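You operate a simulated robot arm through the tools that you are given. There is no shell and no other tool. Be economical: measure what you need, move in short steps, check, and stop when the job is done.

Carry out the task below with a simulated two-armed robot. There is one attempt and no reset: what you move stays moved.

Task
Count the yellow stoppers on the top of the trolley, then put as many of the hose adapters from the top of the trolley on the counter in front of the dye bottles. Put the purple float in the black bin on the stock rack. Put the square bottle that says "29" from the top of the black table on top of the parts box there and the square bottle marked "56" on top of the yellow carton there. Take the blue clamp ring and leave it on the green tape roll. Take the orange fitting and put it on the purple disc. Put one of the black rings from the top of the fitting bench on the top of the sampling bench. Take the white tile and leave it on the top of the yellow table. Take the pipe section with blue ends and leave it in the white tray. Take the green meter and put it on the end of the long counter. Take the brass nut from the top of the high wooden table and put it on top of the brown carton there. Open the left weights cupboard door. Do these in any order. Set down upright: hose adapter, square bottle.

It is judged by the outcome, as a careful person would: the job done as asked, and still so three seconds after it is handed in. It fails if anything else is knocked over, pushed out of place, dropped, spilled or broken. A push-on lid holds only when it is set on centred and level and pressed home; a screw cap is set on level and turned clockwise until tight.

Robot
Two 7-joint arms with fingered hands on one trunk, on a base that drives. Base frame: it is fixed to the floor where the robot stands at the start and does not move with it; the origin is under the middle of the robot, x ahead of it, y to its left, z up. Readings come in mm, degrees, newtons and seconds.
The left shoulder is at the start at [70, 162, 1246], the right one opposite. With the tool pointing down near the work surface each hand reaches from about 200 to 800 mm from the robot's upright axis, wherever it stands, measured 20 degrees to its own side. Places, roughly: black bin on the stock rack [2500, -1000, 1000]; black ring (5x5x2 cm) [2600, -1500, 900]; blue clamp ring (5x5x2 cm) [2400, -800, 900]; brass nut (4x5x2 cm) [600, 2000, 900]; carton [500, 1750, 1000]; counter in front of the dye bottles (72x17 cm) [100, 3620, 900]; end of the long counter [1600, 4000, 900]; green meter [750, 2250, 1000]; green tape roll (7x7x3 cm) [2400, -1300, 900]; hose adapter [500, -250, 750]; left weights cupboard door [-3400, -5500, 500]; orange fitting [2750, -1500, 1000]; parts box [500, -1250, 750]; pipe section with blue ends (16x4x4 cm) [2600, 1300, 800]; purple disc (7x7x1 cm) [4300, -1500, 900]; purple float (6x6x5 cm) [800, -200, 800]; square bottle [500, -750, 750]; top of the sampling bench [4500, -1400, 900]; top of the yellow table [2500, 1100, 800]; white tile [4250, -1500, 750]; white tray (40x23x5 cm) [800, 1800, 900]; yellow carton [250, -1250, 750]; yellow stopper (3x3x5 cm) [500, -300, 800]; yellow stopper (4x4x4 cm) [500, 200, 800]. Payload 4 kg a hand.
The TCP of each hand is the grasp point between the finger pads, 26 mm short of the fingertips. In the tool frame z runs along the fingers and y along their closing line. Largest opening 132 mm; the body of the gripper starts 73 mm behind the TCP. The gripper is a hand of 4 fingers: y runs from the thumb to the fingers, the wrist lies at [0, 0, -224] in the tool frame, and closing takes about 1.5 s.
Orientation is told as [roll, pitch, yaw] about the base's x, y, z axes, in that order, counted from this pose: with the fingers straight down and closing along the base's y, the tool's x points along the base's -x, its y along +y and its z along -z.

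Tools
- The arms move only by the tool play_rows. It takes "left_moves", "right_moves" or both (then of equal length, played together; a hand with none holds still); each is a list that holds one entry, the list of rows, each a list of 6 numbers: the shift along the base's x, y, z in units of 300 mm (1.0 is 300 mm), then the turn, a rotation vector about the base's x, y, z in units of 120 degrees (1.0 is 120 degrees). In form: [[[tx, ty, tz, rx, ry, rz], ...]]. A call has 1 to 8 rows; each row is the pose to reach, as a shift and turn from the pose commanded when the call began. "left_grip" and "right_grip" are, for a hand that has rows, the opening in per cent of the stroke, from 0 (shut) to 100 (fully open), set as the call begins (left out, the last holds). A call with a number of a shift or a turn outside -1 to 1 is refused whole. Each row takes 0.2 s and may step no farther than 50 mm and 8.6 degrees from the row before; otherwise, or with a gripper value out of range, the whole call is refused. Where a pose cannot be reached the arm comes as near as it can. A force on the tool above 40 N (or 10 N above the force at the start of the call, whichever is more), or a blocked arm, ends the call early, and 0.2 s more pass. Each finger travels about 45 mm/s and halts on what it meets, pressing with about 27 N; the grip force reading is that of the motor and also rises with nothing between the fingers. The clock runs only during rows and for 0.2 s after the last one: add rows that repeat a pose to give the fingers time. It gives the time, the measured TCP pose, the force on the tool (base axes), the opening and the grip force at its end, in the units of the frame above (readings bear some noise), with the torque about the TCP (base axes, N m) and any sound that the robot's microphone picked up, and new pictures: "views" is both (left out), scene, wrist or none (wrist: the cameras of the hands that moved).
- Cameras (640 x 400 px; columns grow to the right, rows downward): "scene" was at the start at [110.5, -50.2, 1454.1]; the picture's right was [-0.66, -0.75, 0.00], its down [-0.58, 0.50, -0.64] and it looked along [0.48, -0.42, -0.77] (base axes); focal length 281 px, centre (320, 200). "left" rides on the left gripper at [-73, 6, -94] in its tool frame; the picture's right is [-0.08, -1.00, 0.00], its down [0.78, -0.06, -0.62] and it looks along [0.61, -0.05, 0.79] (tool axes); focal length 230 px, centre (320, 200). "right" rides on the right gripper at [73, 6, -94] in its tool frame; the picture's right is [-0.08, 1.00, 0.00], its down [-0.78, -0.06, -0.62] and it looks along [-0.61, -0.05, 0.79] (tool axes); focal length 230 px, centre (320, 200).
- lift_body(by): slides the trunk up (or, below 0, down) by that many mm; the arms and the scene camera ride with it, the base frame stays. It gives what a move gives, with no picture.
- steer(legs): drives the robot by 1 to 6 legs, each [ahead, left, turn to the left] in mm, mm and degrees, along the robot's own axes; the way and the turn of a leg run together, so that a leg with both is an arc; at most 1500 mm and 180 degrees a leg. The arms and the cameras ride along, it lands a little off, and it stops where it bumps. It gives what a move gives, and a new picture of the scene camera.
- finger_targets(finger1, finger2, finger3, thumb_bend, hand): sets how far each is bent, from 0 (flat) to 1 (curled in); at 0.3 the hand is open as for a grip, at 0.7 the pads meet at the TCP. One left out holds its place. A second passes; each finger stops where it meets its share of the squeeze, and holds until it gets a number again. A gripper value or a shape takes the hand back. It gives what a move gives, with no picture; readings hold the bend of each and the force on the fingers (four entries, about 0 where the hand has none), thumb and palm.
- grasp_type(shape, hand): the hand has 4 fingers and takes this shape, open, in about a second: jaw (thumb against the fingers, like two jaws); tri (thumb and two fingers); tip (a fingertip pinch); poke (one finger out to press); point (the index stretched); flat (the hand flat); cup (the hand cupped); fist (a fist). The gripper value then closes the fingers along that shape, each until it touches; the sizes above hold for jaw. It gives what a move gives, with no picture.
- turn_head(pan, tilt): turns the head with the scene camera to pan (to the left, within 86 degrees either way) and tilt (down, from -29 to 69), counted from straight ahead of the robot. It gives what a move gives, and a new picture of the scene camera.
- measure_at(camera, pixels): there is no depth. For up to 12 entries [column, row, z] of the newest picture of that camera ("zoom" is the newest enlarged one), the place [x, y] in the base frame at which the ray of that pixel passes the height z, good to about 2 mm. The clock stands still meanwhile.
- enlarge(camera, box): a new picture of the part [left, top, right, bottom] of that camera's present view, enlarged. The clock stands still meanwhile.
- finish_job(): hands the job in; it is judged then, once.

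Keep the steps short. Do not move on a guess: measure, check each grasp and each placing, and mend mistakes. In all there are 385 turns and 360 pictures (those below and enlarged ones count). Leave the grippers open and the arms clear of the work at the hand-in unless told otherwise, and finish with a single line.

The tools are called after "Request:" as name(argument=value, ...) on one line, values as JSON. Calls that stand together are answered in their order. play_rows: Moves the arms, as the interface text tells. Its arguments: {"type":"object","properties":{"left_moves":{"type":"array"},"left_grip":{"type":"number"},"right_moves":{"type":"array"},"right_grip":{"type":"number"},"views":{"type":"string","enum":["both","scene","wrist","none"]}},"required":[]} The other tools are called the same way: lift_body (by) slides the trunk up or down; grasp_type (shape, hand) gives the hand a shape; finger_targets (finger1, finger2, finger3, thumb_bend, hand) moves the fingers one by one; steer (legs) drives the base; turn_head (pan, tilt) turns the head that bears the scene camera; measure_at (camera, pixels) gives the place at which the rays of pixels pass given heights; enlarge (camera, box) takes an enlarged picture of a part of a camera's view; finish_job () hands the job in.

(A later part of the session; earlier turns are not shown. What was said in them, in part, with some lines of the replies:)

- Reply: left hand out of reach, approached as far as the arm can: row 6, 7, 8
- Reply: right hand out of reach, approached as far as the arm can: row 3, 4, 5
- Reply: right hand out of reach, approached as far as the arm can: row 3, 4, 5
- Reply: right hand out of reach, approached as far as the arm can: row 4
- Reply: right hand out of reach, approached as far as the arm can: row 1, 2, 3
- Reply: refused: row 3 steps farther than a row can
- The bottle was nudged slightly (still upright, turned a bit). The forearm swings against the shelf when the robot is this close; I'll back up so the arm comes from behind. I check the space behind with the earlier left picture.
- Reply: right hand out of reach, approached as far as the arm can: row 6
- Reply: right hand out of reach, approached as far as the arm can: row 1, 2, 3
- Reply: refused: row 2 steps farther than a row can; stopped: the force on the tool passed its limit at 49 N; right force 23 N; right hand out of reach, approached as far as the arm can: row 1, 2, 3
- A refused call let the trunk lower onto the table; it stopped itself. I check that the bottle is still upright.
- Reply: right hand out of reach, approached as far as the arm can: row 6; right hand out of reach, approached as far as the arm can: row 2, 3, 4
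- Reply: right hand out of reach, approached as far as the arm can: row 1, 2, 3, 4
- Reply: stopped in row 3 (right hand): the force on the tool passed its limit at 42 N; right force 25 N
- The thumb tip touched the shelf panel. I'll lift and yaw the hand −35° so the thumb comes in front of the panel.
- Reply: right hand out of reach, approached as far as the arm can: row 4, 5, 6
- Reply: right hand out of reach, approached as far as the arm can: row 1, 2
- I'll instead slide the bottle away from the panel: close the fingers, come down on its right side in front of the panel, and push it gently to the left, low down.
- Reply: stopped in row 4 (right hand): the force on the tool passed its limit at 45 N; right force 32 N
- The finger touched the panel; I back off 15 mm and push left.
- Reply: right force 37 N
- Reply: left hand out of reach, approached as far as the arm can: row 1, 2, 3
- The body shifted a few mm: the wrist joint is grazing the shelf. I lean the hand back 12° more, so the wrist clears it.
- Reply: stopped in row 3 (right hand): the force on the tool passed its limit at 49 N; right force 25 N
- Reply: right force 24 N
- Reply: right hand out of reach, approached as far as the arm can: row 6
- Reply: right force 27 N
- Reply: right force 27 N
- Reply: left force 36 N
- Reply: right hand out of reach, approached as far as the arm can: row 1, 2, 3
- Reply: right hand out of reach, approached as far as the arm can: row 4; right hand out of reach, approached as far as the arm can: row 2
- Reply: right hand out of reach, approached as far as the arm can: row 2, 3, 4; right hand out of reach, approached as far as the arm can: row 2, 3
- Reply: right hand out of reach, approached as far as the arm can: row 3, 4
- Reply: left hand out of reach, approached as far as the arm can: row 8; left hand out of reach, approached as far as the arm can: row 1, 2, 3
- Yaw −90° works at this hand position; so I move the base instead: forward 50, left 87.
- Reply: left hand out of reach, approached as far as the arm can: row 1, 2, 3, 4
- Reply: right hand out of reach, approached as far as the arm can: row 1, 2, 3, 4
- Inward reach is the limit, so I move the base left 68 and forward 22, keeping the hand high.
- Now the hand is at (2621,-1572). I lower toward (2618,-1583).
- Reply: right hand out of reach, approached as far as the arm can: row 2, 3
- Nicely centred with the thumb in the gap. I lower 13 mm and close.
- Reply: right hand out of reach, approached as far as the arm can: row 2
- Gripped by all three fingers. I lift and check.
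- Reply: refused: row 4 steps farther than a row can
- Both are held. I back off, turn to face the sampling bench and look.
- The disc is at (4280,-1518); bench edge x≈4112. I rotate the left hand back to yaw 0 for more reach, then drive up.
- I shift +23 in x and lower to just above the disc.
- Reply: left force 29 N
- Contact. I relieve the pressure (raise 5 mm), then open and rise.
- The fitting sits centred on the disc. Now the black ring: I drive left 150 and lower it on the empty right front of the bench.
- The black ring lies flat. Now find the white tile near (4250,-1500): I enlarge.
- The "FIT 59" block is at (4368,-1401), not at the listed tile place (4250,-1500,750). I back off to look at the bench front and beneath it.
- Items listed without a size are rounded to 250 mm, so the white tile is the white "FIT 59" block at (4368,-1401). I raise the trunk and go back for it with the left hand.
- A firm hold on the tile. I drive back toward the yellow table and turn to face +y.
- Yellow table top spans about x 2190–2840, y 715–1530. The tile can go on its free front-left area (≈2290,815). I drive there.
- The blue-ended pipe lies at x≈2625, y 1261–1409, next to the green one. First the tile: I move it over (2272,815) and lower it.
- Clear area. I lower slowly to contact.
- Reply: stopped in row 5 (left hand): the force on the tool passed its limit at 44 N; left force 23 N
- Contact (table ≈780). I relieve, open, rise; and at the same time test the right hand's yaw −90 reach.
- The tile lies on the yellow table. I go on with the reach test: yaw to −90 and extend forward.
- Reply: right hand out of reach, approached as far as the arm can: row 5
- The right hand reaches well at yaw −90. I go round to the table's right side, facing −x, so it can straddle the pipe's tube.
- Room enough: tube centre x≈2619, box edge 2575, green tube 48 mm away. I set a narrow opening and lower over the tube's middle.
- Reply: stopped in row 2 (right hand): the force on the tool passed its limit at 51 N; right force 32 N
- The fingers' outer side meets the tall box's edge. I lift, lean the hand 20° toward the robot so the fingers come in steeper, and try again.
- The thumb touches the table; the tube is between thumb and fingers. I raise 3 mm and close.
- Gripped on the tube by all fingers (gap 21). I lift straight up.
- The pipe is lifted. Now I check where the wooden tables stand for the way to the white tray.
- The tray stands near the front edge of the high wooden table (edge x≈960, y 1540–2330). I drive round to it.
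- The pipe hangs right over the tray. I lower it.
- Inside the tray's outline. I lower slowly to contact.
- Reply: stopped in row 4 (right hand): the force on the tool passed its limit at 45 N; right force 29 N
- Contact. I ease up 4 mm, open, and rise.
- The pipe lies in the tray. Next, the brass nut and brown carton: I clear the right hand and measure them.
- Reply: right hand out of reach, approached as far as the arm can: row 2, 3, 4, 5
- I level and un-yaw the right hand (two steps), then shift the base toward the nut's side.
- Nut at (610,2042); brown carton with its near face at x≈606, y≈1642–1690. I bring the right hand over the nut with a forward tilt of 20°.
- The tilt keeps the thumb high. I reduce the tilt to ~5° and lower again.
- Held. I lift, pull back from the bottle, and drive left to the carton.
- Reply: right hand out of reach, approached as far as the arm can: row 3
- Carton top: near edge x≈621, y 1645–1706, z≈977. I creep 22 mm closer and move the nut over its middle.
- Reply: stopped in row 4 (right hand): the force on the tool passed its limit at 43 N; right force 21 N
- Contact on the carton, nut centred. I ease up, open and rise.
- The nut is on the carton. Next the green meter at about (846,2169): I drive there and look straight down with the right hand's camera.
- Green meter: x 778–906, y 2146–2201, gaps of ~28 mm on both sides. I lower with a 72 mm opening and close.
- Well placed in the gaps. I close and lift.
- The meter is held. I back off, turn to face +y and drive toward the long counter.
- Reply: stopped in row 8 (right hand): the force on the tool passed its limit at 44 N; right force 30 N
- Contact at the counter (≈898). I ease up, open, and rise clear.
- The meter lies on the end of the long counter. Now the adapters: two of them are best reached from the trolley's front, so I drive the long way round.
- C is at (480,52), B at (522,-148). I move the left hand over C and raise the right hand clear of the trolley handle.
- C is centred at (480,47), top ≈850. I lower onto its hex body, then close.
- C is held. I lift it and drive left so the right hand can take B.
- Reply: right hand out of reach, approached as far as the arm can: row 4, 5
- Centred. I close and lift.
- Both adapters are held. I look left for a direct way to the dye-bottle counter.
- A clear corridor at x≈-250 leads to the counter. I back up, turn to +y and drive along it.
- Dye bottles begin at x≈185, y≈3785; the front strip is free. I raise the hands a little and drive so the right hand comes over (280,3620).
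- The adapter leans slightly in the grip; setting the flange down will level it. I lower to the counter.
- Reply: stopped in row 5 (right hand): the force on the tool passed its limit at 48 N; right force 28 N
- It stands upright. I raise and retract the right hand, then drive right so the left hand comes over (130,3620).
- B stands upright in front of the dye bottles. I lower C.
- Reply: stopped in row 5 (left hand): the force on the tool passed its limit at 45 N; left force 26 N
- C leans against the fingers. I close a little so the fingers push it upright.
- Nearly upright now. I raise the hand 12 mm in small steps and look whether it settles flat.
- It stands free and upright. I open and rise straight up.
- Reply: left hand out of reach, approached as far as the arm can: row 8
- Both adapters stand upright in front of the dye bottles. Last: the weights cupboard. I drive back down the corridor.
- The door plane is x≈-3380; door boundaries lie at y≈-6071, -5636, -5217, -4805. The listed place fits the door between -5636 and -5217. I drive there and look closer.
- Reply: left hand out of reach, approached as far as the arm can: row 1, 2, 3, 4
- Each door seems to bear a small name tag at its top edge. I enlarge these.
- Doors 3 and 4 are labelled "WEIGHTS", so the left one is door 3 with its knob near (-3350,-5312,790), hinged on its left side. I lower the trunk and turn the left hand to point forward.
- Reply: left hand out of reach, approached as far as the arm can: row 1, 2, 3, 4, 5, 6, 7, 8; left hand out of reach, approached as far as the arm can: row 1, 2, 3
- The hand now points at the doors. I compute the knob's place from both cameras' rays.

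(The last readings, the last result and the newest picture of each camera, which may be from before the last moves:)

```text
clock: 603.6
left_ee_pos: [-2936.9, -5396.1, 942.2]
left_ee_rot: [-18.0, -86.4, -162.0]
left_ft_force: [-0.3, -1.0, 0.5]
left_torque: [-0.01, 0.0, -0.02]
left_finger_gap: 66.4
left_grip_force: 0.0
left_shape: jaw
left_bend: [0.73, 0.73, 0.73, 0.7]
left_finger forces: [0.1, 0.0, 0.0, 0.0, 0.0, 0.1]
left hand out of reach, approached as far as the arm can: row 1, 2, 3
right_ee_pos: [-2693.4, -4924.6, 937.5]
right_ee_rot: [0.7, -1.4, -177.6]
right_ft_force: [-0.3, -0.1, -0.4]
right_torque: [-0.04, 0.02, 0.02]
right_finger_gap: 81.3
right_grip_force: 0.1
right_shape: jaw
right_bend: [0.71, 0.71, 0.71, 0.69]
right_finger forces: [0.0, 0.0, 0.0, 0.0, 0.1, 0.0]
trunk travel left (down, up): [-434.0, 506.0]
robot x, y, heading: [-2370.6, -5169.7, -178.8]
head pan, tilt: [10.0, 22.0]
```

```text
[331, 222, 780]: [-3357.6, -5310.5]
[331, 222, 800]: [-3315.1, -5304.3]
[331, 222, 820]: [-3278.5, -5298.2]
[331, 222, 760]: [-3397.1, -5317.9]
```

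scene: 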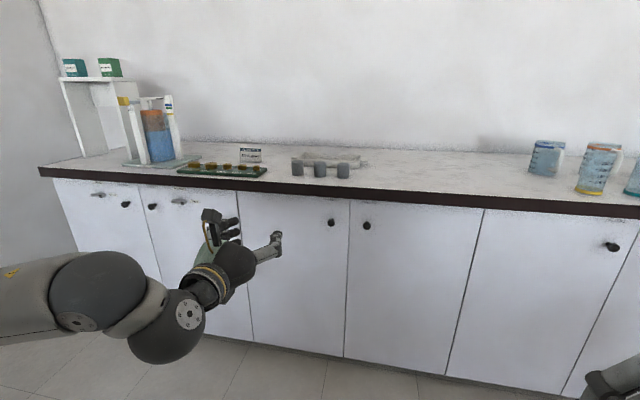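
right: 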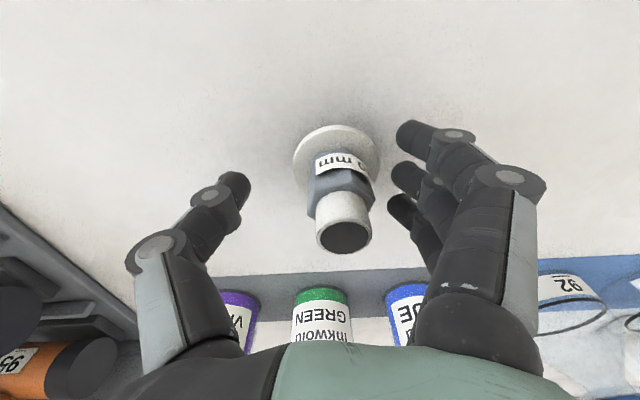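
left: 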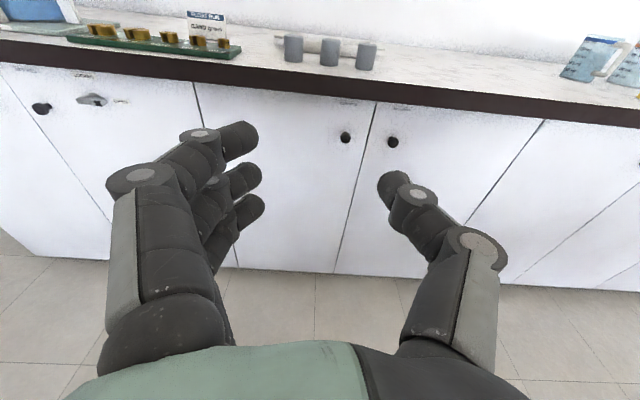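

Knob at ≈(-3352,-5316,779). I lower the trunk and drive near, leaving 70 mm.

Request:
lift_body(by=-162)

Request:
steer(legs=[[330, -78, 0]])

Request:
play_rows(left_moves=[[[0, 0, 0, 0, 0, 0]]], left_grip=50, views="wrist")

```text
clock: 605.5
left_ee_pos: [-2938.7, -5396.2, 781.0]
left_ee_rot: [-17.3, -86.2, -162.6]
left_ft_force: [-0.1, -0.9, 0.8]
left_torque: [-0.02, -0.01, 0.0]
left_finger_gap: 66.4
left_grip_force: 0.0
left_shape: jaw
left_bend: [0.73, 0.73, 0.73, 0.7]
left_finger forces: [0.0, 0.0, 0.0, 0.1, 0.0, 0.1]
right_ee_pos: [-2693.4, -4926.0, 775.1]
right_ee_rot: [0.7, -1.4, -177.6]
right_ft_force: [-0.1, -0.1, 0.1]
right_torque: [0.01, -0.01, -0.02]
right_finger_gap: 81.4
right_grip_force: 0.1
right_shape: jaw
right_bend: [0.71, 0.71, 0.71, 0.69]
right_finger forces: [0.1, 0.0, 0.0, 0.1, 0.1, 0.0]
trunk travel left (down, up): [-272.0, 668.0]
robot x, y, heading: [-2377.1, -5162.5, -178.5]
head pan, tilt: [10.0, 22.0]
```

```text
clock: 607.7
left_ee_pos: [-3273.3, -5325.3, 780.0]
left_ee_rot: [-16.9, -86.1, -162.8]
left_ft_force: [0.8, -0.6, 0.1]
left_torque: [0.03, 0.03, -0.02]
left_finger_gap: 66.5
left_grip_force: 0.0
left_shape: jaw
left_bend: [0.73, 0.73, 0.73, 0.7]
left_finger forces: [0.1, 0.0, 0.1, 0.1, 0.0, 0.1]
right_ee_pos: [-3028.2, -4855.2, 775.1]
right_ee_rot: [0.7, -1.4, -177.6]
right_ft_force: [-0.3, 0.0, -0.6]
right_torque: [-0.02, 0.0, -0.02]
right_finger_gap: 81.3
right_grip_force: 0.1
right_shape: jaw
right_bend: [0.71, 0.71, 0.71, 0.69]
right_finger forces: [0.0, 0.0, 0.1, 0.0, 0.0, 0.0]
trunk travel left (down, up): [-272.0, 668.0]
robot x, y, heading: [-2707.4, -5093.6, -178.8]
head pan, tilt: [10.0, 22.0]
```

scene: 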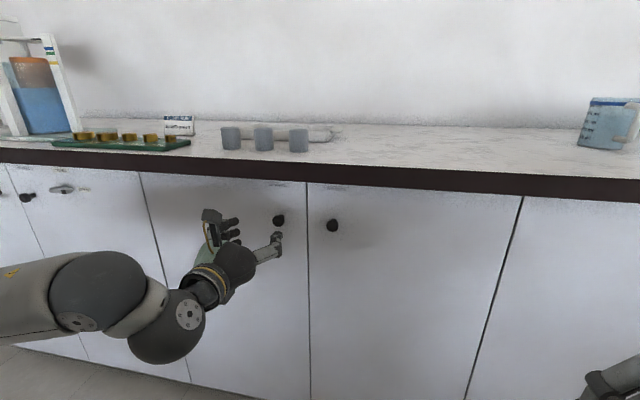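

```text
clock: 608.1
left_ee_pos: [-3273.2, -5324.8, 781.0]
left_ee_rot: [-17.1, -86.2, -162.8]
left_ft_force: [0.8, -0.3, -0.1]
left_torque: [0.02, 0.03, 0.03]
left_finger_gap: 66.3
left_grip_force: 0.0
left_shape: jaw
left_bend: [0.73, 0.73, 0.73, 0.7]
left_finger forces: [0.1, 0.1, 0.0, 0.1, 0.0, 0.0]
right_ee_pos: [-3027.9, -4854.3, 774.5]
right_ee_rot: [0.8, -1.4, -177.5]
right_ft_force: [0.3, 0.3, -0.4]
right_torque: [0.0, -0.02, -0.04]
right_finger_gap: 81.6
right_grip_force: 0.0
right_shape: jaw
right_bend: [0.71, 0.71, 0.71, 0.69]
right_finger forces: [0.0, 0.0, 0.1, 0.0, 0.1, 0.0]
trunk travel left (down, up): [-272.0, 668.0]
robot x, y, heading: [-2708.0, -5094.5, -178.6]
head pan, tilt: [10.0, 22.0]
```

left: 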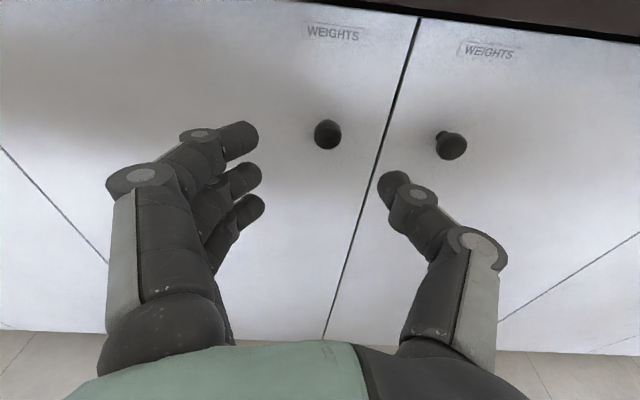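

The knob lies right on the hand's axis. I advance 66 mm and close on it.

Request:
play_rows(left_moves=[[[-0.1, 0, 0, 0, 0, 0], [-0.17, 0.005, 0, 0, 0, 0], [-0.22, 0.01, 0, 0, 0, 0]]], views="wrist")

```text
clock: 608.9
left_ee_pos: [-3339.7, -5322.8, 780.6]
left_ee_rot: [-16.7, -86.2, -163.1]
left_ft_force: [-0.6, -0.6, -0.4]
left_torque: [0.03, 0.0, -0.01]
left_finger_gap: 66.5
left_grip_force: 0.0
left_shape: jaw
left_bend: [0.73, 0.73, 0.73, 0.7]
left_finger forces: [0.0, 0.1, 0.1, 0.0, 0.0, 0.0]
right_ee_pos: [-3027.5, -4855.1, 774.9]
right_ee_rot: [0.6, -1.3, -177.5]
right_ft_force: [0.5, 0.3, 0.2]
right_torque: [0.0, -0.03, 0.03]
right_finger_gap: 81.4
right_grip_force: 0.1
right_shape: jaw
right_bend: [0.71, 0.71, 0.71, 0.69]
right_finger forces: [0.0, 0.1, 0.0, 0.0, 0.0, 0.0]
trunk travel left (down, up): [-272.0, 668.0]
robot x, y, heading: [-2706.6, -5092.2, -178.9]
head pan, tilt: [10.0, 22.0]
```

left: 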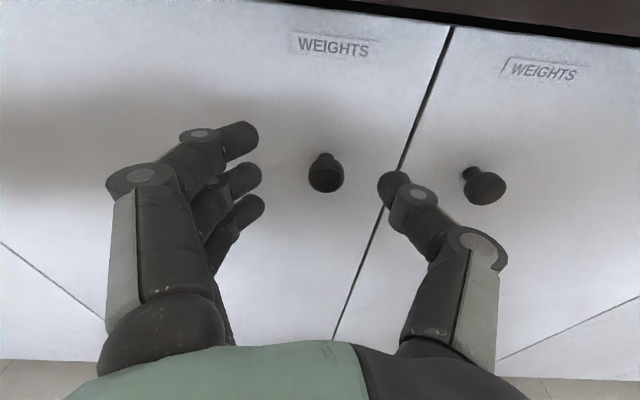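

Request:
play_rows(left_moves=[[[-0.03, 0.0, 0, 0, 0, 0], [-0.06, 0.0, 0, 0, 0, 0]]], views="none")

Request:
play_rows(left_moves=[[[0, 0, 0, 0, 0, 0], [0, 0, 0, 0, 0, 0], [0, 0, 0, 0, 0, 0], [0, 0, 0, 0, 0, 0], [0, 0, 0, 0, 0, 0], [0, 0, 0, 0, 0, 0], [0, 0, 0, 0, 0, 0], [0, 0, 0, 0, 0, 0]]], left_grip=0, views="wrist")

```text
clock: 609.5
left_ee_pos: [-3357.2, -5322.9, 780.9]
left_ee_rot: [-16.9, -86.1, -163.0]
left_ft_force: [0.2, 0.4, 0.5]
left_torque: [-0.01, -0.02, 0.0]
left_finger_gap: 66.4
left_grip_force: 0.0
left_shape: jaw
left_bend: [0.73, 0.73, 0.73, 0.7]
left_finger forces: [0.0, 0.0, 0.0, 0.1, 0.1, 0.0]
right_ee_pos: [-3028.3, -4854.2, 776.1]
right_ee_rot: [0.7, -1.4, -177.5]
right_ft_force: [-0.1, 0.4, -0.1]
right_torque: [0.01, -0.02, -0.01]
right_finger_gap: 81.5
right_grip_force: 0.0
right_shape: jaw
right_bend: [0.71, 0.71, 0.71, 0.69]
right_finger forces: [0.1, 0.0, 0.0, 0.0, 0.1, 0.0]
trunk travel left (down, up): [-272.0, 668.0]
robot x, y, heading: [-2710.7, -5093.8, -178.9]
head pan, tilt: [10.0, 22.0]
```

```text
clock: 611.3
left_ee_pos: [-3357.4, -5323.1, 781.2]
left_ee_rot: [-17.4, -86.2, -162.6]
left_ft_force: [-0.4, 0.8, 0.1]
left_torque: [0.0, 0.01, 0.0]
left_finger_gap: 0.0
left_grip_force: 27.1
left_shape: jaw
left_bend: [0.68, 0.58, 0.68, 0.66]
left_finger forces: [0.0, 0.0, 0.1, 0.0, 0.0, 0.0]
right_ee_pos: [-3028.0, -4854.4, 775.2]
right_ee_rot: [0.7, -1.5, -177.4]
right_ft_force: [-0.4, -0.5, 0.0]
right_torque: [-0.02, 0.02, -0.01]
right_finger_gap: 81.5
right_grip_force: 0.0
right_shape: jaw
right_bend: [0.71, 0.71, 0.71, 0.69]
right_finger forces: [0.0, 0.1, 0.0, 0.0, 0.0, 0.0]
trunk travel left (down, up): [-272.0, 668.0]
robot x, y, heading: [-2707.6, -5092.4, -179.0]
head pan, tilt: [10.0, 22.0]
```

left: 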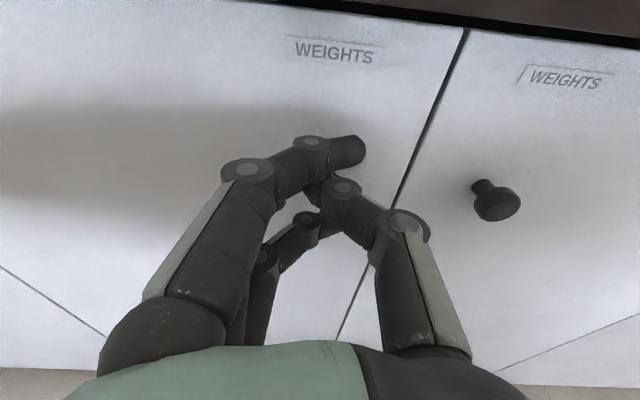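

The fingers closed without catching the knob. I open and look.

Request:
play_rows(left_moves=[[[0, 0, 0, 0, 0, 0], [0, 0, 0, 0, 0, 0], [0, 0, 0, 0, 0, 0], [0, 0, 0, 0, 0, 0], [0, 0, 0, 0, 0, 0], [0, 0, 0, 0, 0, 0]]], left_grip=50, views="wrist")

```text
clock: 612.7
left_ee_pos: [-3357.1, -5322.2, 780.7]
left_ee_rot: [-17.4, -86.2, -162.5]
left_ft_force: [-0.2, 0.3, -0.4]
left_torque: [0.02, -0.03, 0.02]
left_finger_gap: 65.8
left_grip_force: 0.0
left_shape: jaw
left_bend: [0.73, 0.73, 0.73, 0.7]
left_finger forces: [0.1, 0.0, 0.1, 0.1, 0.0, 0.1]
right_ee_pos: [-3026.7, -4855.4, 774.6]
right_ee_rot: [0.7, -1.4, -177.5]
right_ft_force: [0.1, 0.2, -0.1]
right_torque: [0.0, 0.0, -0.02]
right_finger_gap: 81.6
right_grip_force: 0.0
right_shape: jaw
right_bend: [0.71, 0.71, 0.71, 0.69]
right_finger forces: [0.0, 0.0, 0.1, 0.1, 0.0, 0.1]
trunk travel left (down, up): [-272.0, 668.0]
robot x, y, heading: [-2704.0, -5097.0, -178.5]
head pan, tilt: [10.0, 22.0]
```

left: 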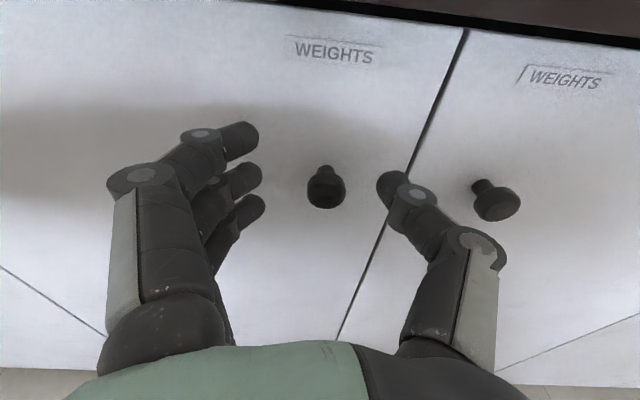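

The knob is a bit deeper and lower than where the fingertips meet. I move 15 mm forward and 12 mm down, then close.

Request:
play_rows(left_moves=[[[-0.02, 0.0, -0.025, 0, 0, 0], [-0.05, 0.0, -0.04, 0, 0, 0]]], views="none")

Request:
play_rows(left_moves=[[[0, 0, 0, 0, 0, 0], [0, 0, 0, 0, 0, 0], [0, 0, 0, 0, 0, 0], [0, 0, 0, 0, 0, 0], [0, 0, 0, 0, 0, 0], [0, 0, 0, 0, 0, 0], [0, 0, 0, 0, 0, 0], [0, 0, 0, 0, 0, 0]]], left_grip=0, views="wrist")

```text
clock: 613.3
left_ee_pos: [-3371.7, -5321.6, 768.1]
left_ee_rot: [-17.1, -86.1, -162.8]
left_ft_force: [0.2, 0.3, -0.1]
left_torque: [0.01, -0.04, 0.01]
left_finger_gap: 65.6
left_grip_force: 0.0
left_shape: jaw
left_bend: [0.73, 0.73, 0.73, 0.7]
left_finger forces: [0.0, 0.0, 0.0, 0.0, 0.0, 0.0]
right_ee_pos: [-3026.8, -4854.2, 775.2]
right_ee_rot: [0.8, -1.4, -177.5]
right_ft_force: [0.5, 1.0, -0.7]
right_torque: [-0.02, -0.01, 0.02]
right_finger_gap: 81.5
right_grip_force: 0.0
right_shape: jaw
right_bend: [0.71, 0.71, 0.71, 0.69]
right_finger forces: [0.0, 0.0, 0.0, 0.0, 0.0, 0.1]
trunk travel left (down, up): [-272.0, 668.0]
robot x, y, heading: [-2710.5, -5090.6, -178.6]
head pan, tilt: [10.0, 22.0]
```

```text
clock: 615.1
left_ee_pos: [-3371.6, -5320.0, 768.6]
left_ee_rot: [-17.1, -86.2, -162.9]
left_ft_force: [1.0, 4.2, 1.3]
left_torque: [-0.02, -0.01, -0.05]
left_finger_gap: 11.3
left_grip_force: 27.2
left_shape: jaw
left_bend: [0.68, 0.71, 0.69, 0.7]
left_finger forces: [0.0, 9.5, 10.3, 0.0, 23.4, 0.1]
right_ee_pos: [-3027.6, -4853.4, 776.4]
right_ee_rot: [0.6, -1.4, -177.7]
right_ft_force: [0.0, -0.6, 0.2]
right_torque: [0.01, -0.01, 0.0]
right_finger_gap: 81.5
right_grip_force: 0.0
right_shape: jaw
right_bend: [0.71, 0.71, 0.71, 0.69]
right_finger forces: [0.0, 0.1, 0.0, 0.0, 0.0, 0.0]
trunk travel left (down, up): [-272.0, 668.0]
robot x, y, heading: [-2707.0, -5094.8, -179.0]
head pan, tilt: [10.0, 22.0]
```

left: 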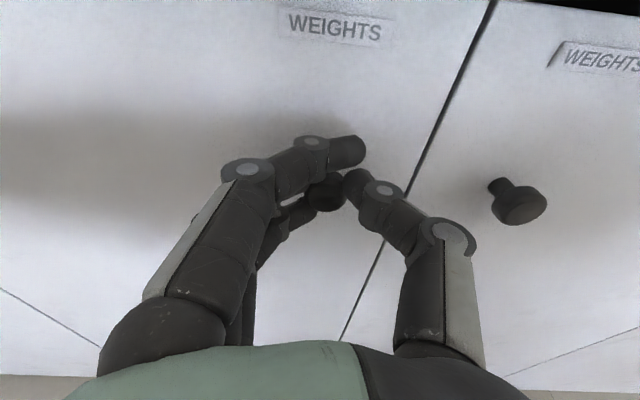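

The knob is held (23 N). I pull along the door's arc (hinge at its left edge), turning the hand with it.

Request:
play_rows(left_moves=[[[0.05, -0.005, 0, 0, 0, -0.02], [0.097, -0.012, 0, 0, 0, -0.042], [0.145, -0.02, 0, 0, 0, -0.063], [0.193, -0.03, 0, 0, 0, -0.083], [0.287, -0.06, 0, 0, 0, -0.125], [0.377, -0.097, 0, 0, 0, -0.167], [0.463, -0.14, 0, 0, 0, -0.208], [0.547, -0.19, 0, 0, 0, -0.25]]], views="both")

```text
clock: 616.9
left_ee_pos: [-3257.4, -5345.0, 784.7]
left_ee_rot: [-27.0, -85.6, -173.2]
left_ft_force: [0.1, -0.4, 0.0]
left_torque: [-0.01, -0.04, 0.0]
left_finger_gap: 3.7
left_grip_force: 27.1
left_shape: jaw
left_bend: [0.68, 0.71, 0.72, 0.75]
left_finger forces: [0.1, 0.0, 0.2, 0.1, 0.0, 0.0]
left hand out of reach, approached as far as the arm can: row 6, 7, 8
right_ee_pos: [-3027.7, -4853.0, 775.7]
right_ee_rot: [0.7, -1.5, -177.4]
right_ft_force: [-0.3, 0.1, 0.8]
right_torque: [0.01, 0.02, 0.01]
right_finger_gap: 81.7
right_grip_force: 0.1
right_shape: jaw
right_bend: [0.71, 0.71, 0.71, 0.69]
right_finger forces: [0.0, 0.1, 0.0, 0.0, 0.0, 0.1]
trunk travel left (down, up): [-272.0, 668.0]
robot x, y, heading: [-2709.0, -5091.7, -178.8]
head pan, tilt: [10.0, 22.0]
```

scene: 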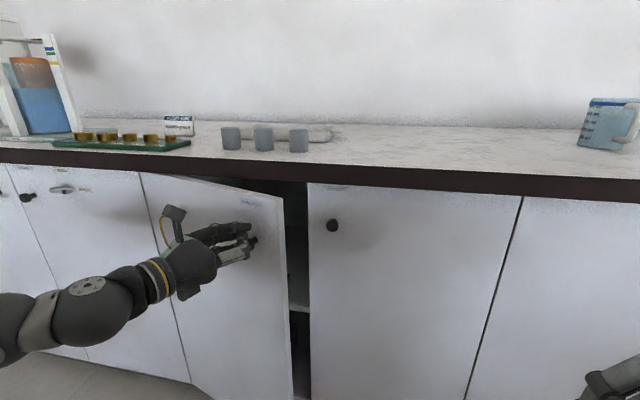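
left: 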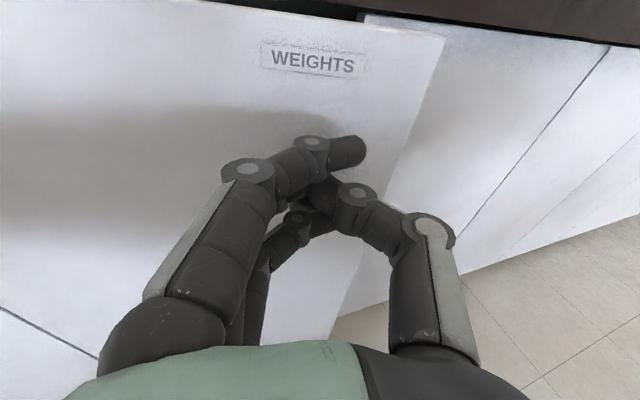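

The door is ~20° open and the knob slipped free. Now I bring the closed hand round the free edge, lower than the knobs, into the gap.

Request:
play_rows(left_moves=[[[0.12, 0, -0.05, 0, 0, 0], [0.23, 0.04, -0.12, 0, 0, 0], [0.23, 0.18, -0.18, 0, 0, 0], [0.23, 0.32, -0.24, 0, 0, 0], [0.23, 0.45, -0.28, 0, 0, 0], [0.1, 0.45, -0.28, 0, 0, 0], [-0.03, 0.45, -0.28, 0, 0, 0], [-0.11, 0.45, -0.28, 0, 0, 0]]], left_grip=0, views="both")

```text
clock: 618.7
left_ee_pos: [-3265.0, -5188.6, 728.5]
left_ee_rot: [-20.0, -83.9, -179.8]
left_ft_force: [0.3, -0.6, 0.2]
left_torque: [0.01, -0.02, 0.02]
left_finger_gap: 3.7
left_grip_force: 27.1
left_shape: jaw
left_bend: [0.68, 0.71, 0.72, 0.75]
left_finger forces: [0.1, 0.1, 0.1, 0.0, 0.1, 0.1]
left hand out of reach, approached as far as the arm can: row 1, 2, 3, 4, 5, 6, 7, 8
right_ee_pos: [-3028.2, -4853.2, 773.0]
right_ee_rot: [0.8, -1.4, -177.4]
right_ft_force: [-0.9, 0.2, 0.1]
right_torque: [0.0, -0.01, 0.01]
right_finger_gap: 81.4
right_grip_force: 0.0
right_shape: jaw
right_bend: [0.71, 0.71, 0.71, 0.69]
right_finger forces: [0.0, 0.1, 0.1, 0.0, 0.0, 0.0]
trunk travel left (down, up): [-272.0, 668.0]
robot x, y, heading: [-2705.5, -5092.7, -178.4]
head pan, tilt: [10.0, 22.0]
```

scene: 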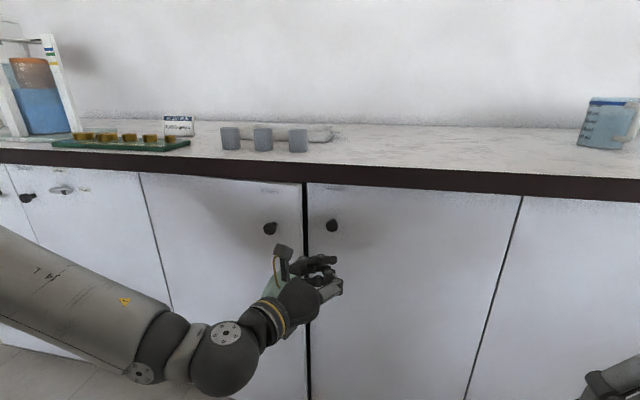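
left: 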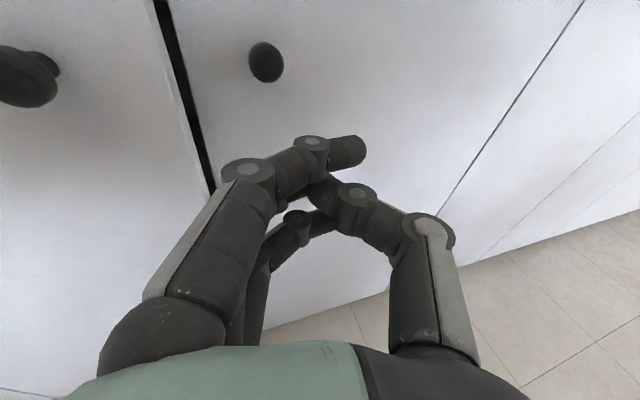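

The arm could not retreat and brushed the door back to a few degrees ajar. I'll re-grip the knob and then swing the whole base about the hinge. First back off 80 mm and realign the hand.

Request:
steer(legs=[[-85, 0, 0]])

Request:
play_rows(left_moves=[[[0, -0.1, 0.03, 0, 0, 0.035], [0, -0.2, 0.06, 0, 0, 0.07], [0, -0.3, 0.09, 0, 0, 0.105], [0, -0.4, 0.12, 0, 0, 0.14], [0, -0.44, 0.135, 0, 0, 0.167]]], left_grip=50, views="both")

```text
clock: 619.8
left_ee_pos: [-3179.1, -5187.3, 729.8]
left_ee_rot: [-20.7, -84.0, -179.3]
left_ft_force: [-0.1, 0.1, 0.2]
left_torque: [0.02, 0.0, 0.0]
left_finger_gap: 3.6
left_grip_force: 27.2
left_shape: jaw
left_bend: [0.68, 0.71, 0.72, 0.75]
left_finger forces: [0.0, 0.0, 0.0, 0.1, 0.0, 0.1]
right_ee_pos: [-2942.2, -4853.8, 774.9]
right_ee_rot: [0.7, -1.5, -177.5]
right_ft_force: [-0.4, 0.2, -0.1]
right_torque: [0.06, 0.02, 0.01]
right_finger_gap: 81.4
right_grip_force: 0.1
right_shape: jaw
right_bend: [0.71, 0.71, 0.71, 0.69]
right_finger forces: [0.0, 0.1, 0.1, 0.1, 0.0, 0.0]
trunk travel left (down, up): [-272.0, 668.0]
robot x, y, heading: [-2616.9, -5088.0, -178.7]
head pan, tilt: [10.0, 22.0]
```

scene: 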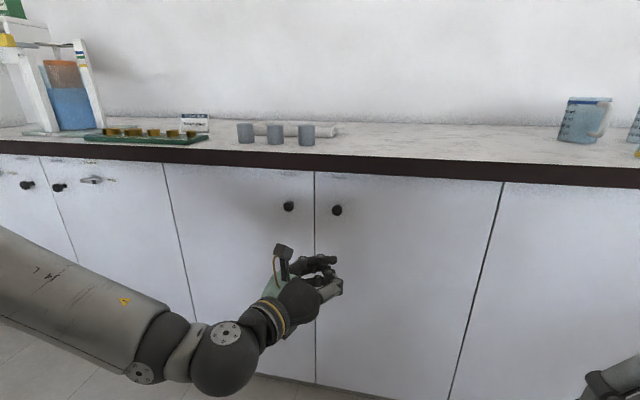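

```text
clock: 621.0
left_ee_pos: [-3184.8, -5267.3, 753.7]
left_ee_rot: [-20.6, -84.0, -167.8]
left_ft_force: [0.1, 0.1, 0.5]
left_torque: [-0.02, -0.01, 0.01]
left_finger_gap: 65.6
left_grip_force: 0.0
left_shape: jaw
left_bend: [0.73, 0.73, 0.73, 0.7]
left_finger forces: [0.1, 0.0, 0.0, 0.0, 0.0, 0.0]
left hand out of reach, approached as far as the arm can: row 3, 4, 5
right_ee_pos: [-2944.3, -4853.4, 774.6]
right_ee_rot: [0.7, -1.4, -177.5]
right_ft_force: [-0.3, -0.5, -0.4]
right_torque: [0.0, -0.01, 0.01]
right_finger_gap: 81.5
right_grip_force: 0.0
right_shape: jaw
right_bend: [0.71, 0.71, 0.71, 0.69]
right_finger forces: [0.0, 0.0, 0.0, 0.0, 0.1, 0.1]
trunk travel left (down, up): [-272.0, 668.0]
robot x, y, heading: [-2621.9, -5092.1, -178.9]
head pan, tilt: [10.0, 22.0]
```

scene: 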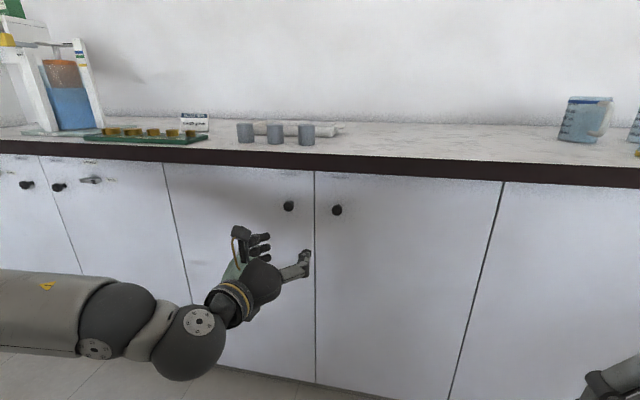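
left: 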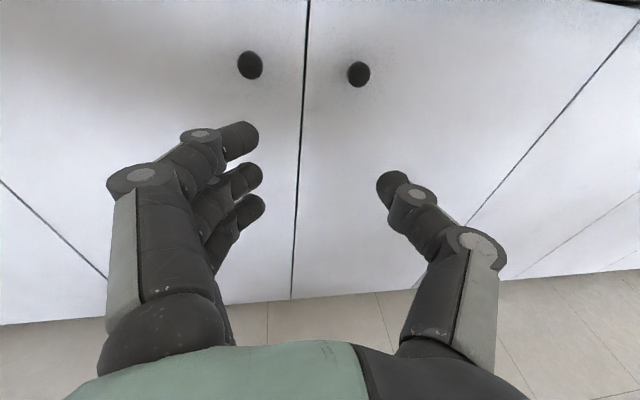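

The door swung shut again. I line the knob up by moving the base (left 53, forward 120) and lifting 14 mm.

Request:
lift_body(by=14)

Request:
steer(legs=[[118, 53, 0]])

Request:
play_rows(left_moves=[[[-0.05, 0, 0, 0, 0, 0], [-0.08, 0, 0, 0, 0, 0]]], views="wrist")

```text
clock: 621.6
left_ee_pos: [-3184.5, -5267.6, 766.6]
left_ee_rot: [-20.6, -83.8, -167.8]
left_ft_force: [-0.6, -0.3, -0.1]
left_torque: [-0.02, -0.01, 0.0]
left_finger_gap: 65.5
left_grip_force: 0.1
left_shape: jaw
left_bend: [0.73, 0.73, 0.73, 0.7]
left_finger forces: [0.0, 0.1, 0.1, 0.0, 0.0, 0.1]
right_ee_pos: [-2942.9, -4852.5, 789.7]
right_ee_rot: [0.7, -1.4, -177.5]
right_ft_force: [0.0, 0.3, 0.2]
right_torque: [-0.01, 0.0, -0.02]
right_finger_gap: 81.3
right_grip_force: 0.1
right_shape: jaw
right_bend: [0.71, 0.71, 0.71, 0.69]
right_finger forces: [0.1, 0.0, 0.0, 0.0, 0.1, 0.1]
trunk travel left (down, up): [-286.0, 654.0]
robot x, y, heading: [-2619.0, -5092.4, -178.9]
head pan, tilt: [10.0, 22.0]
```

```text
clock: 622.9
left_ee_pos: [-3302.4, -5322.7, 766.5]
left_ee_rot: [-20.8, -83.9, -167.8]
left_ft_force: [-0.6, -0.3, -0.5]
left_torque: [-0.04, 0.02, -0.01]
left_finger_gap: 65.2
left_grip_force: 0.0
left_shape: jaw
left_bend: [0.73, 0.73, 0.73, 0.7]
left_finger forces: [0.0, 0.0, 0.1, 0.1, 0.0, 0.0]
right_ee_pos: [-3060.3, -4908.6, 789.8]
right_ee_rot: [0.6, -1.4, -177.5]
right_ft_force: [0.2, 0.0, -0.4]
right_torque: [-0.02, -0.05, -0.02]
right_finger_gap: 81.5
right_grip_force: 0.0
right_shape: jaw
right_bend: [0.71, 0.71, 0.71, 0.69]
right_finger forces: [0.1, 0.1, 0.1, 0.0, 0.1, 0.1]
trunk travel left (down, up): [-286.0, 654.0]
robot x, y, heading: [-2742.1, -5147.0, -178.9]
head pan, tilt: [10.0, 22.0]
```

scene: 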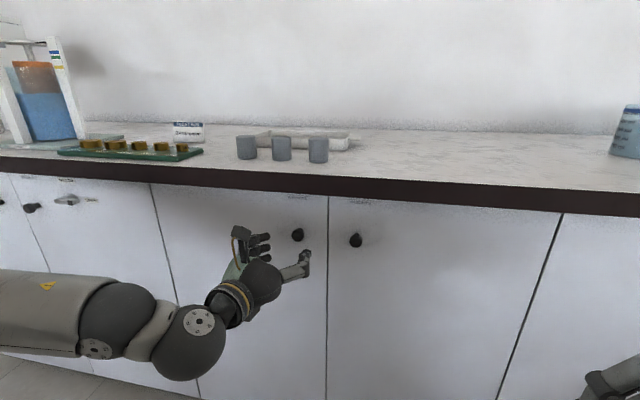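

```text
clock: 623.5
left_ee_pos: [-3325.9, -5321.9, 767.0]
left_ee_rot: [-20.3, -83.9, -168.1]
left_ft_force: [-0.1, -0.5, -0.9]
left_torque: [0.02, 0.01, 0.03]
left_finger_gap: 65.6
left_grip_force: 0.1
left_shape: jaw
left_bend: [0.73, 0.73, 0.73, 0.7]
left_finger forces: [0.0, 0.0, 0.1, 0.0, 0.0, 0.1]
right_ee_pos: [-3060.2, -4907.3, 789.3]
right_ee_rot: [0.7, -1.4, -177.5]
right_ft_force: [-0.8, -0.4, 0.9]
right_torque: [0.02, 0.0, 0.0]
right_finger_gap: 81.2
right_grip_force: 0.0
right_shape: jaw
right_bend: [0.71, 0.71, 0.71, 0.69]
right_finger forces: [0.0, 0.0, 0.1, 0.1, 0.0, 0.0]
trunk travel left (down, up): [-286.0, 654.0]
robot x, y, heading: [-2742.4, -5145.8, -178.6]
head pan, tilt: [10.0, 22.0]
```

left: 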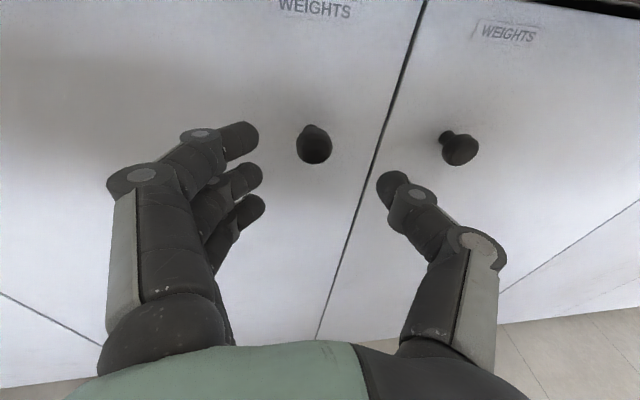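

Request:
play_rows(left_moves=[[[-0.08, 0.0, 0.01, 0, 0, 0], [-0.16, 0.0, 0.01, 0, 0, 0]]], views="none")

Request:
play_rows(left_moves=[[[0, 0, 0, 0, 0, 0], [0, 0, 0, 0, 0, 0], [0, 0, 0, 0, 0, 0], [0, 0, 0, 0, 0, 0], [0, 0, 0, 0, 0, 0], [0, 0, 0, 0, 0, 0], [0, 0, 0, 0, 0, 0], [0, 0, 0, 0, 0, 0]]], left_grip=0, views="wrist")

```text
clock: 624.1
left_ee_pos: [-3374.9, -5320.9, 770.4]
left_ee_rot: [-20.3, -83.9, -168.2]
left_ft_force: [0.5, -0.5, -0.2]
left_torque: [-0.04, -0.04, 0.01]
left_finger_gap: 65.4
left_grip_force: 0.1
left_shape: jaw
left_bend: [0.73, 0.73, 0.73, 0.7]
left_finger forces: [0.0, 0.1, 0.0, 0.0, 0.0, 0.0]
right_ee_pos: [-3059.2, -4907.3, 789.2]
right_ee_rot: [0.7, -1.4, -177.5]
right_ft_force: [0.0, -1.2, 0.2]
right_torque: [0.01, 0.01, 0.02]
right_finger_gap: 81.8
right_grip_force: 0.1
right_shape: jaw
right_bend: [0.71, 0.71, 0.71, 0.69]
right_finger forces: [0.0, 0.1, 0.1, 0.0, 0.0, 0.0]
trunk travel left (down, up): [-286.0, 654.0]
robot x, y, heading: [-2740.3, -5147.8, -178.8]
head pan, tilt: [10.0, 22.0]
```

```text
clock: 625.9
left_ee_pos: [-3372.3, -5321.5, 770.2]
left_ee_rot: [-20.6, -84.0, -167.8]
left_ft_force: [0.8, 4.4, 1.3]
left_torque: [0.02, 0.0, 0.06]
left_finger_gap: 10.8
left_grip_force: 26.5
left_shape: jaw
left_bend: [0.68, 0.72, 0.71, 0.7]
left_finger forces: [0.0, 8.6, 11.3, 0.0, 23.0, 0.0]
right_ee_pos: [-3060.3, -4907.3, 790.0]
right_ee_rot: [0.7, -1.4, -177.5]
right_ft_force: [0.1, -0.1, -0.7]
right_torque: [-0.01, -0.01, 0.01]
right_finger_gap: 81.4
right_grip_force: 0.0
right_shape: jaw
right_bend: [0.71, 0.71, 0.71, 0.69]
right_finger forces: [0.0, 0.0, 0.0, 0.0, 0.0, 0.0]
trunk travel left (down, up): [-286.0, 654.0]
robot x, y, heading: [-2739.1, -5145.5, -178.9]
head pan, tilt: [10.0, 22.0]
```

left: 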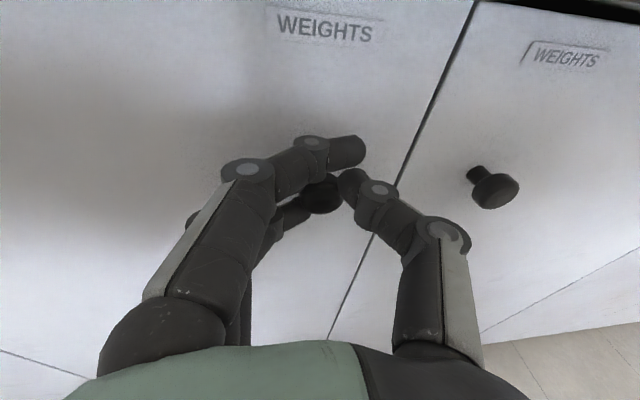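

Gripped again. Now I swing the whole base about the hinge in small arcs, 30° in all.

Request:
steer(legs=[[-44, 58, -5], [-44, 58, -5], [-44, 58, -5], [-44, 58, -5], [-44, 58, -5], [-44, 58, -5]])

```text
clock: 630.0
left_ee_pos: [-3206.1, -5377.9, 770.4]
left_ee_rot: [-22.0, -84.0, 163.5]
left_ft_force: [-7.6, -13.8, 6.0]
left_torque: [-0.23, 0.1, 0.66]
left_finger_gap: 8.7
left_grip_force: 26.6
left_shape: jaw
left_bend: [0.68, 0.71, 0.7, 0.7]
left_finger forces: [0.0, 17.3, 18.0, 0.0, 17.9, 0.0]
right_ee_pos: [-2727.4, -5175.7, 789.7]
right_ee_rot: [0.6, -1.4, 152.4]
right_ft_force: [0.6, -0.2, -0.7]
right_torque: [0.03, -0.02, -0.04]
right_finger_gap: 81.4
right_grip_force: 0.0
right_shape: jaw
right_bend: [0.71, 0.71, 0.71, 0.69]
right_finger forces: [0.1, 0.1, 0.1, 0.0, 0.0, 0.0]
trunk travel left (down, up): [-286.0, 654.0]
robot x, y, heading: [-2568.3, -5545.8, 151.0]
head pan, tilt: [10.0, 22.0]
```

scene: 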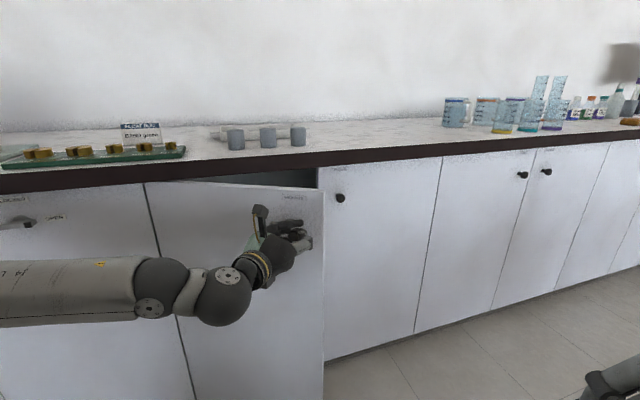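

The grip holds and the door is ~30° open. I swing another 30°.

Request:
steer(legs=[[-44, 59, -5], [-44, 59, -5], [-44, 59, -5], [-44, 59, -5], [-44, 59, -5], [-44, 59, -5]])

```text
clock: 634.2
left_ee_pos: [-3091.4, -5515.4, 770.3]
left_ee_rot: [-21.3, -84.0, 132.9]
left_ft_force: [-1.8, -1.8, 5.7]
left_torque: [-0.05, 0.02, 0.3]
left_finger_gap: 9.3
left_grip_force: 27.1
left_shape: jaw
left_bend: [0.68, 0.71, 0.7, 0.7]
left_finger forces: [0.0, 13.1, 17.5, 0.0, 24.0, 0.0]
right_ee_pos: [-2576.5, -5580.0, 789.9]
right_ee_rot: [0.6, -1.5, 122.4]
right_ft_force: [-0.1, -0.1, -0.5]
right_torque: [0.02, 0.03, 0.03]
right_finger_gap: 81.4
right_grip_force: 0.0
right_shape: jaw
right_bend: [0.71, 0.71, 0.71, 0.69]
right_finger forces: [0.1, 0.1, 0.1, 0.0, 0.1, 0.0]
trunk travel left (down, up): [-286.0, 654.0]
robot x, y, heading: [-2624.4, -5977.3, 121.1]
head pan, tilt: [10.0, 22.0]
```

scene: 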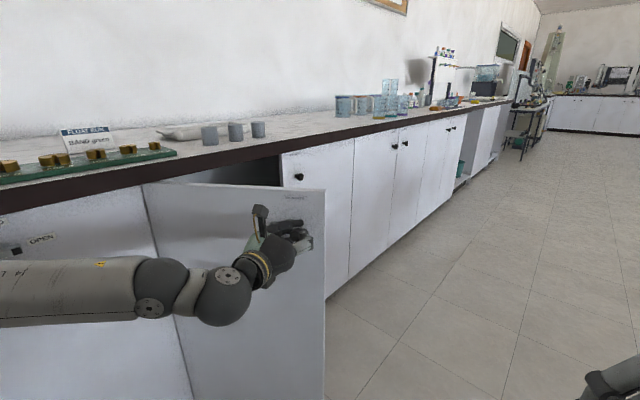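

60° open. I swing a further 15°, then release.

Request:
steer(legs=[[-44, 59, -5], [-44, 59, -5], [-44, 59, -5]])

Request:
play_rows(left_moves=[[[0, 0, 0, 0, 0, 0], [0, 0, 0, 0, 0, 0], [0, 0, 0, 0, 0, 0], [0, 0, 0, 0, 0, 0], [0, 0, 0, 0, 0, 0], [0, 0, 0, 0, 0, 0]]], left_grip=70, views="wrist")

```text
clock: 636.5
left_ee_pos: [-3065.3, -5600.7, 772.1]
left_ee_rot: [-20.8, -84.0, 117.3]
left_ft_force: [7.5, 1.4, 3.2]
left_torque: [0.03, -0.12, 0.06]
left_finger_gap: 10.2
left_grip_force: 26.6
left_shape: jaw
left_bend: [0.68, 0.71, 0.7, 0.7]
left_finger forces: [0.0, 9.6, 16.2, 0.0, 27.7, 0.0]
right_ee_pos: [-2584.7, -5797.2, 789.0]
right_ee_rot: [0.6, -1.5, 107.4]
right_ft_force: [-0.3, -0.4, -0.4]
right_torque: [0.03, 0.0, 0.01]
right_finger_gap: 81.5
right_grip_force: 0.0
right_shape: jaw
right_bend: [0.71, 0.71, 0.71, 0.69]
right_finger forces: [0.0, 0.0, 0.0, 0.0, 0.0, 0.0]
trunk travel left (down, up): [-286.0, 654.0]
robot x, y, heading: [-2734.3, -6167.9, 106.3]
head pan, tilt: [10.0, 22.0]
```

scene: 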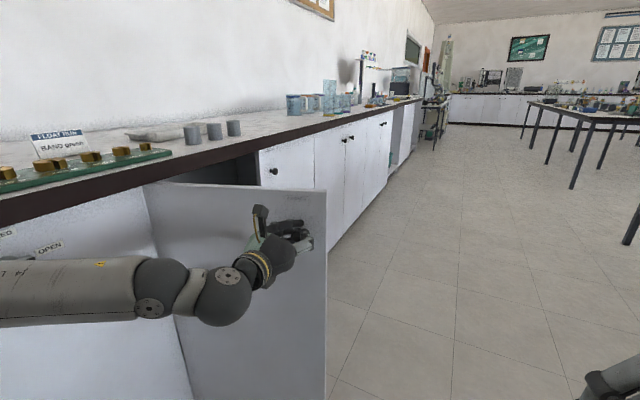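

```text
clock: 637.9
left_ee_pos: [-3065.2, -5598.8, 769.9]
left_ee_rot: [-20.8, -83.9, 117.3]
left_ft_force: [0.0, 0.3, 1.0]
left_torque: [0.01, 0.01, 0.04]
left_finger_gap: 91.8
left_grip_force: 0.1
left_shape: jaw
left_bend: [0.68, 0.68, 0.68, 0.64]
left_finger forces: [0.0, 0.0, 0.0, 0.1, 0.0, 0.0]
right_ee_pos: [-2585.0, -5797.4, 789.2]
right_ee_rot: [0.7, -1.5, 107.4]
right_ft_force: [0.2, -1.2, -0.6]
right_torque: [0.02, 0.0, 0.0]
right_finger_gap: 81.5
right_grip_force: 0.1
right_shape: jaw
right_bend: [0.71, 0.71, 0.71, 0.69]
right_finger forces: [0.0, 0.0, 0.0, 0.0, 0.0, 0.0]
trunk travel left (down, up): [-286.0, 654.0]
robot x, y, heading: [-2733.1, -6167.1, 106.4]
head pan, tilt: [10.0, 22.0]
```

left: 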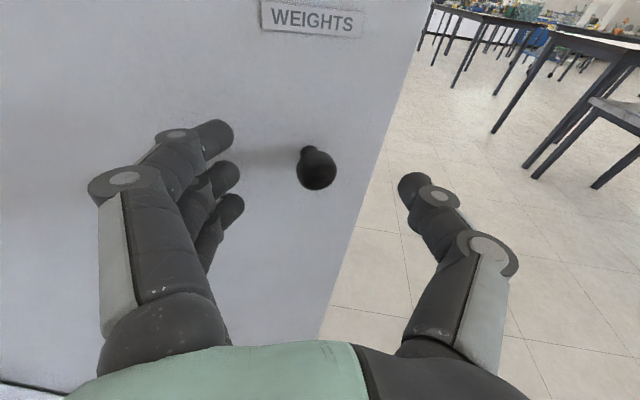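

The door stays ~75° open. I back the hand off the knob and move away.

Request:
steer(legs=[[-55, 0, 0], [0, -350, 0]])

Request:
turn_head(pan=45, tilt=25)

```text
clock: 640.8
left_ee_pos: [-2708.9, -5554.8, 771.0]
left_ee_rot: [-20.5, -84.0, 117.0]
left_ft_force: [-0.3, 0.7, 0.9]
left_torque: [0.01, -0.02, 0.0]
left_finger_gap: 92.0
left_grip_force: 0.0
left_shape: jaw
left_bend: [0.68, 0.68, 0.68, 0.64]
left_finger forces: [0.1, 0.0, 0.1, 0.1, 0.0, 0.0]
right_ee_pos: [-2229.8, -5751.3, 789.5]
right_ee_rot: [0.7, -1.3, 107.5]
right_ft_force: [0.4, 0.7, -0.1]
right_torque: [0.0, -0.01, 0.01]
right_finger_gap: 81.5
right_grip_force: 0.1
right_shape: jaw
right_bend: [0.71, 0.71, 0.71, 0.69]
right_finger forces: [0.1, 0.0, 0.0, 0.0, 0.1, 0.1]
trunk travel left (down, up): [-286.0, 654.0]
robot x, y, heading: [-2376.6, -6122.3, 106.2]
head pan, tilt: [10.0, 22.0]
```

scene: 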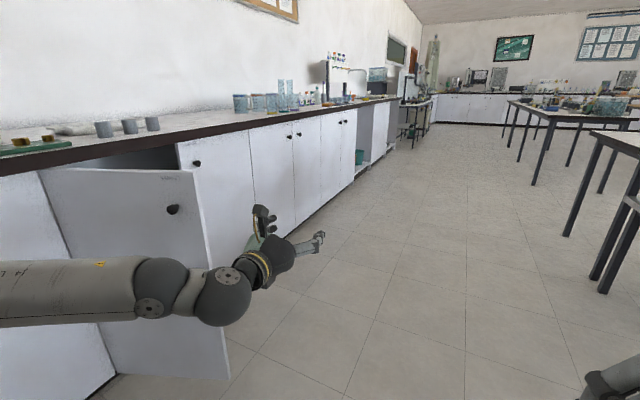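

```text
clock: 641.8
left_ee_pos: [-2710.2, -5554.0, 771.2]
left_ee_rot: [-21.0, -84.0, 117.3]
left_ft_force: [0.2, -0.6, 0.8]
left_torque: [-0.05, -0.04, 0.02]
left_finger_gap: 91.7
left_grip_force: 0.0
left_shape: jaw
left_bend: [0.68, 0.68, 0.68, 0.64]
left_finger forces: [0.1, 0.0, 0.0, 0.1, 0.1, 0.0]
right_ee_pos: [-2228.9, -5751.5, 789.5]
right_ee_rot: [0.8, -1.5, 107.4]
right_ft_force: [-0.2, 0.7, 0.1]
right_torque: [0.02, 0.0, 0.0]
right_finger_gap: 81.8
right_grip_force: 0.3
right_shape: jaw
right_bend: [0.71, 0.71, 0.71, 0.69]
right_finger forces: [0.0, 0.1, 0.1, 0.0, 0.0, 0.0]
trunk travel left (down, up): [-286.0, 654.0]
robot x, y, heading: [-2375.3, -6122.4, 106.4]
head pan, tilt: [45.0, 25.0]
```

scene: 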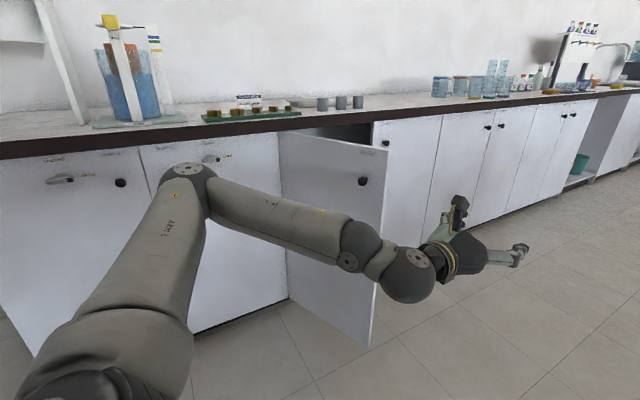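

The door stands open. I move the arm well clear of it and confirm it stays.

Request:
steer(legs=[[0, -350, 0]])

```text
clock: 644.0
left_ee_pos: [-2374.2, -5457.3, 769.9]
left_ee_rot: [-20.5, -84.0, 117.1]
left_ft_force: [-0.4, -0.1, 0.3]
left_torque: [0.01, -0.02, -0.01]
left_finger_gap: 92.0
left_grip_force: 0.1
left_shape: jaw
left_bend: [0.68, 0.68, 0.68, 0.64]
left_finger forces: [0.0, 0.1, 0.0, 0.0, 0.1, 0.0]
right_ee_pos: [-1893.8, -5652.1, 788.3]
right_ee_rot: [0.7, -1.4, 107.6]
right_ft_force: [0.3, -0.7, 0.5]
right_torque: [0.05, 0.0, 0.02]
right_finger_gap: 81.7
right_grip_force: 0.0
right_shape: jaw
right_bend: [0.71, 0.71, 0.71, 0.69]
right_finger forces: [0.2, 0.0, 0.0, 0.0, 0.1, 0.0]
trunk travel left (down, up): [-286.0, 654.0]
robot x, y, heading: [-2040.7, -6022.9, 106.2]
head pan, tilt: [45.0, 25.0]
```

scene: 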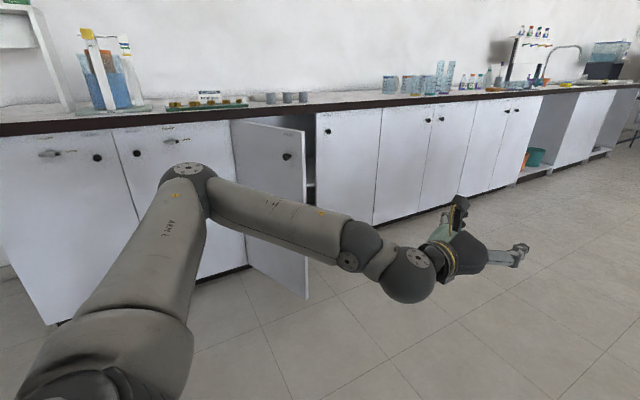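

The door remains open, the hands are open and clear. All parts of the job are done, so I hand in.

Request:
finish_job()

```text
The job is handed in.
```

All tasks were carried out and the job is handed in: two yellow stoppers counted, so two hose adapters were placed, and the left weights cupboard door is open; the yellow carton was nudged about 10 mm while the "56" bottle was set on it.
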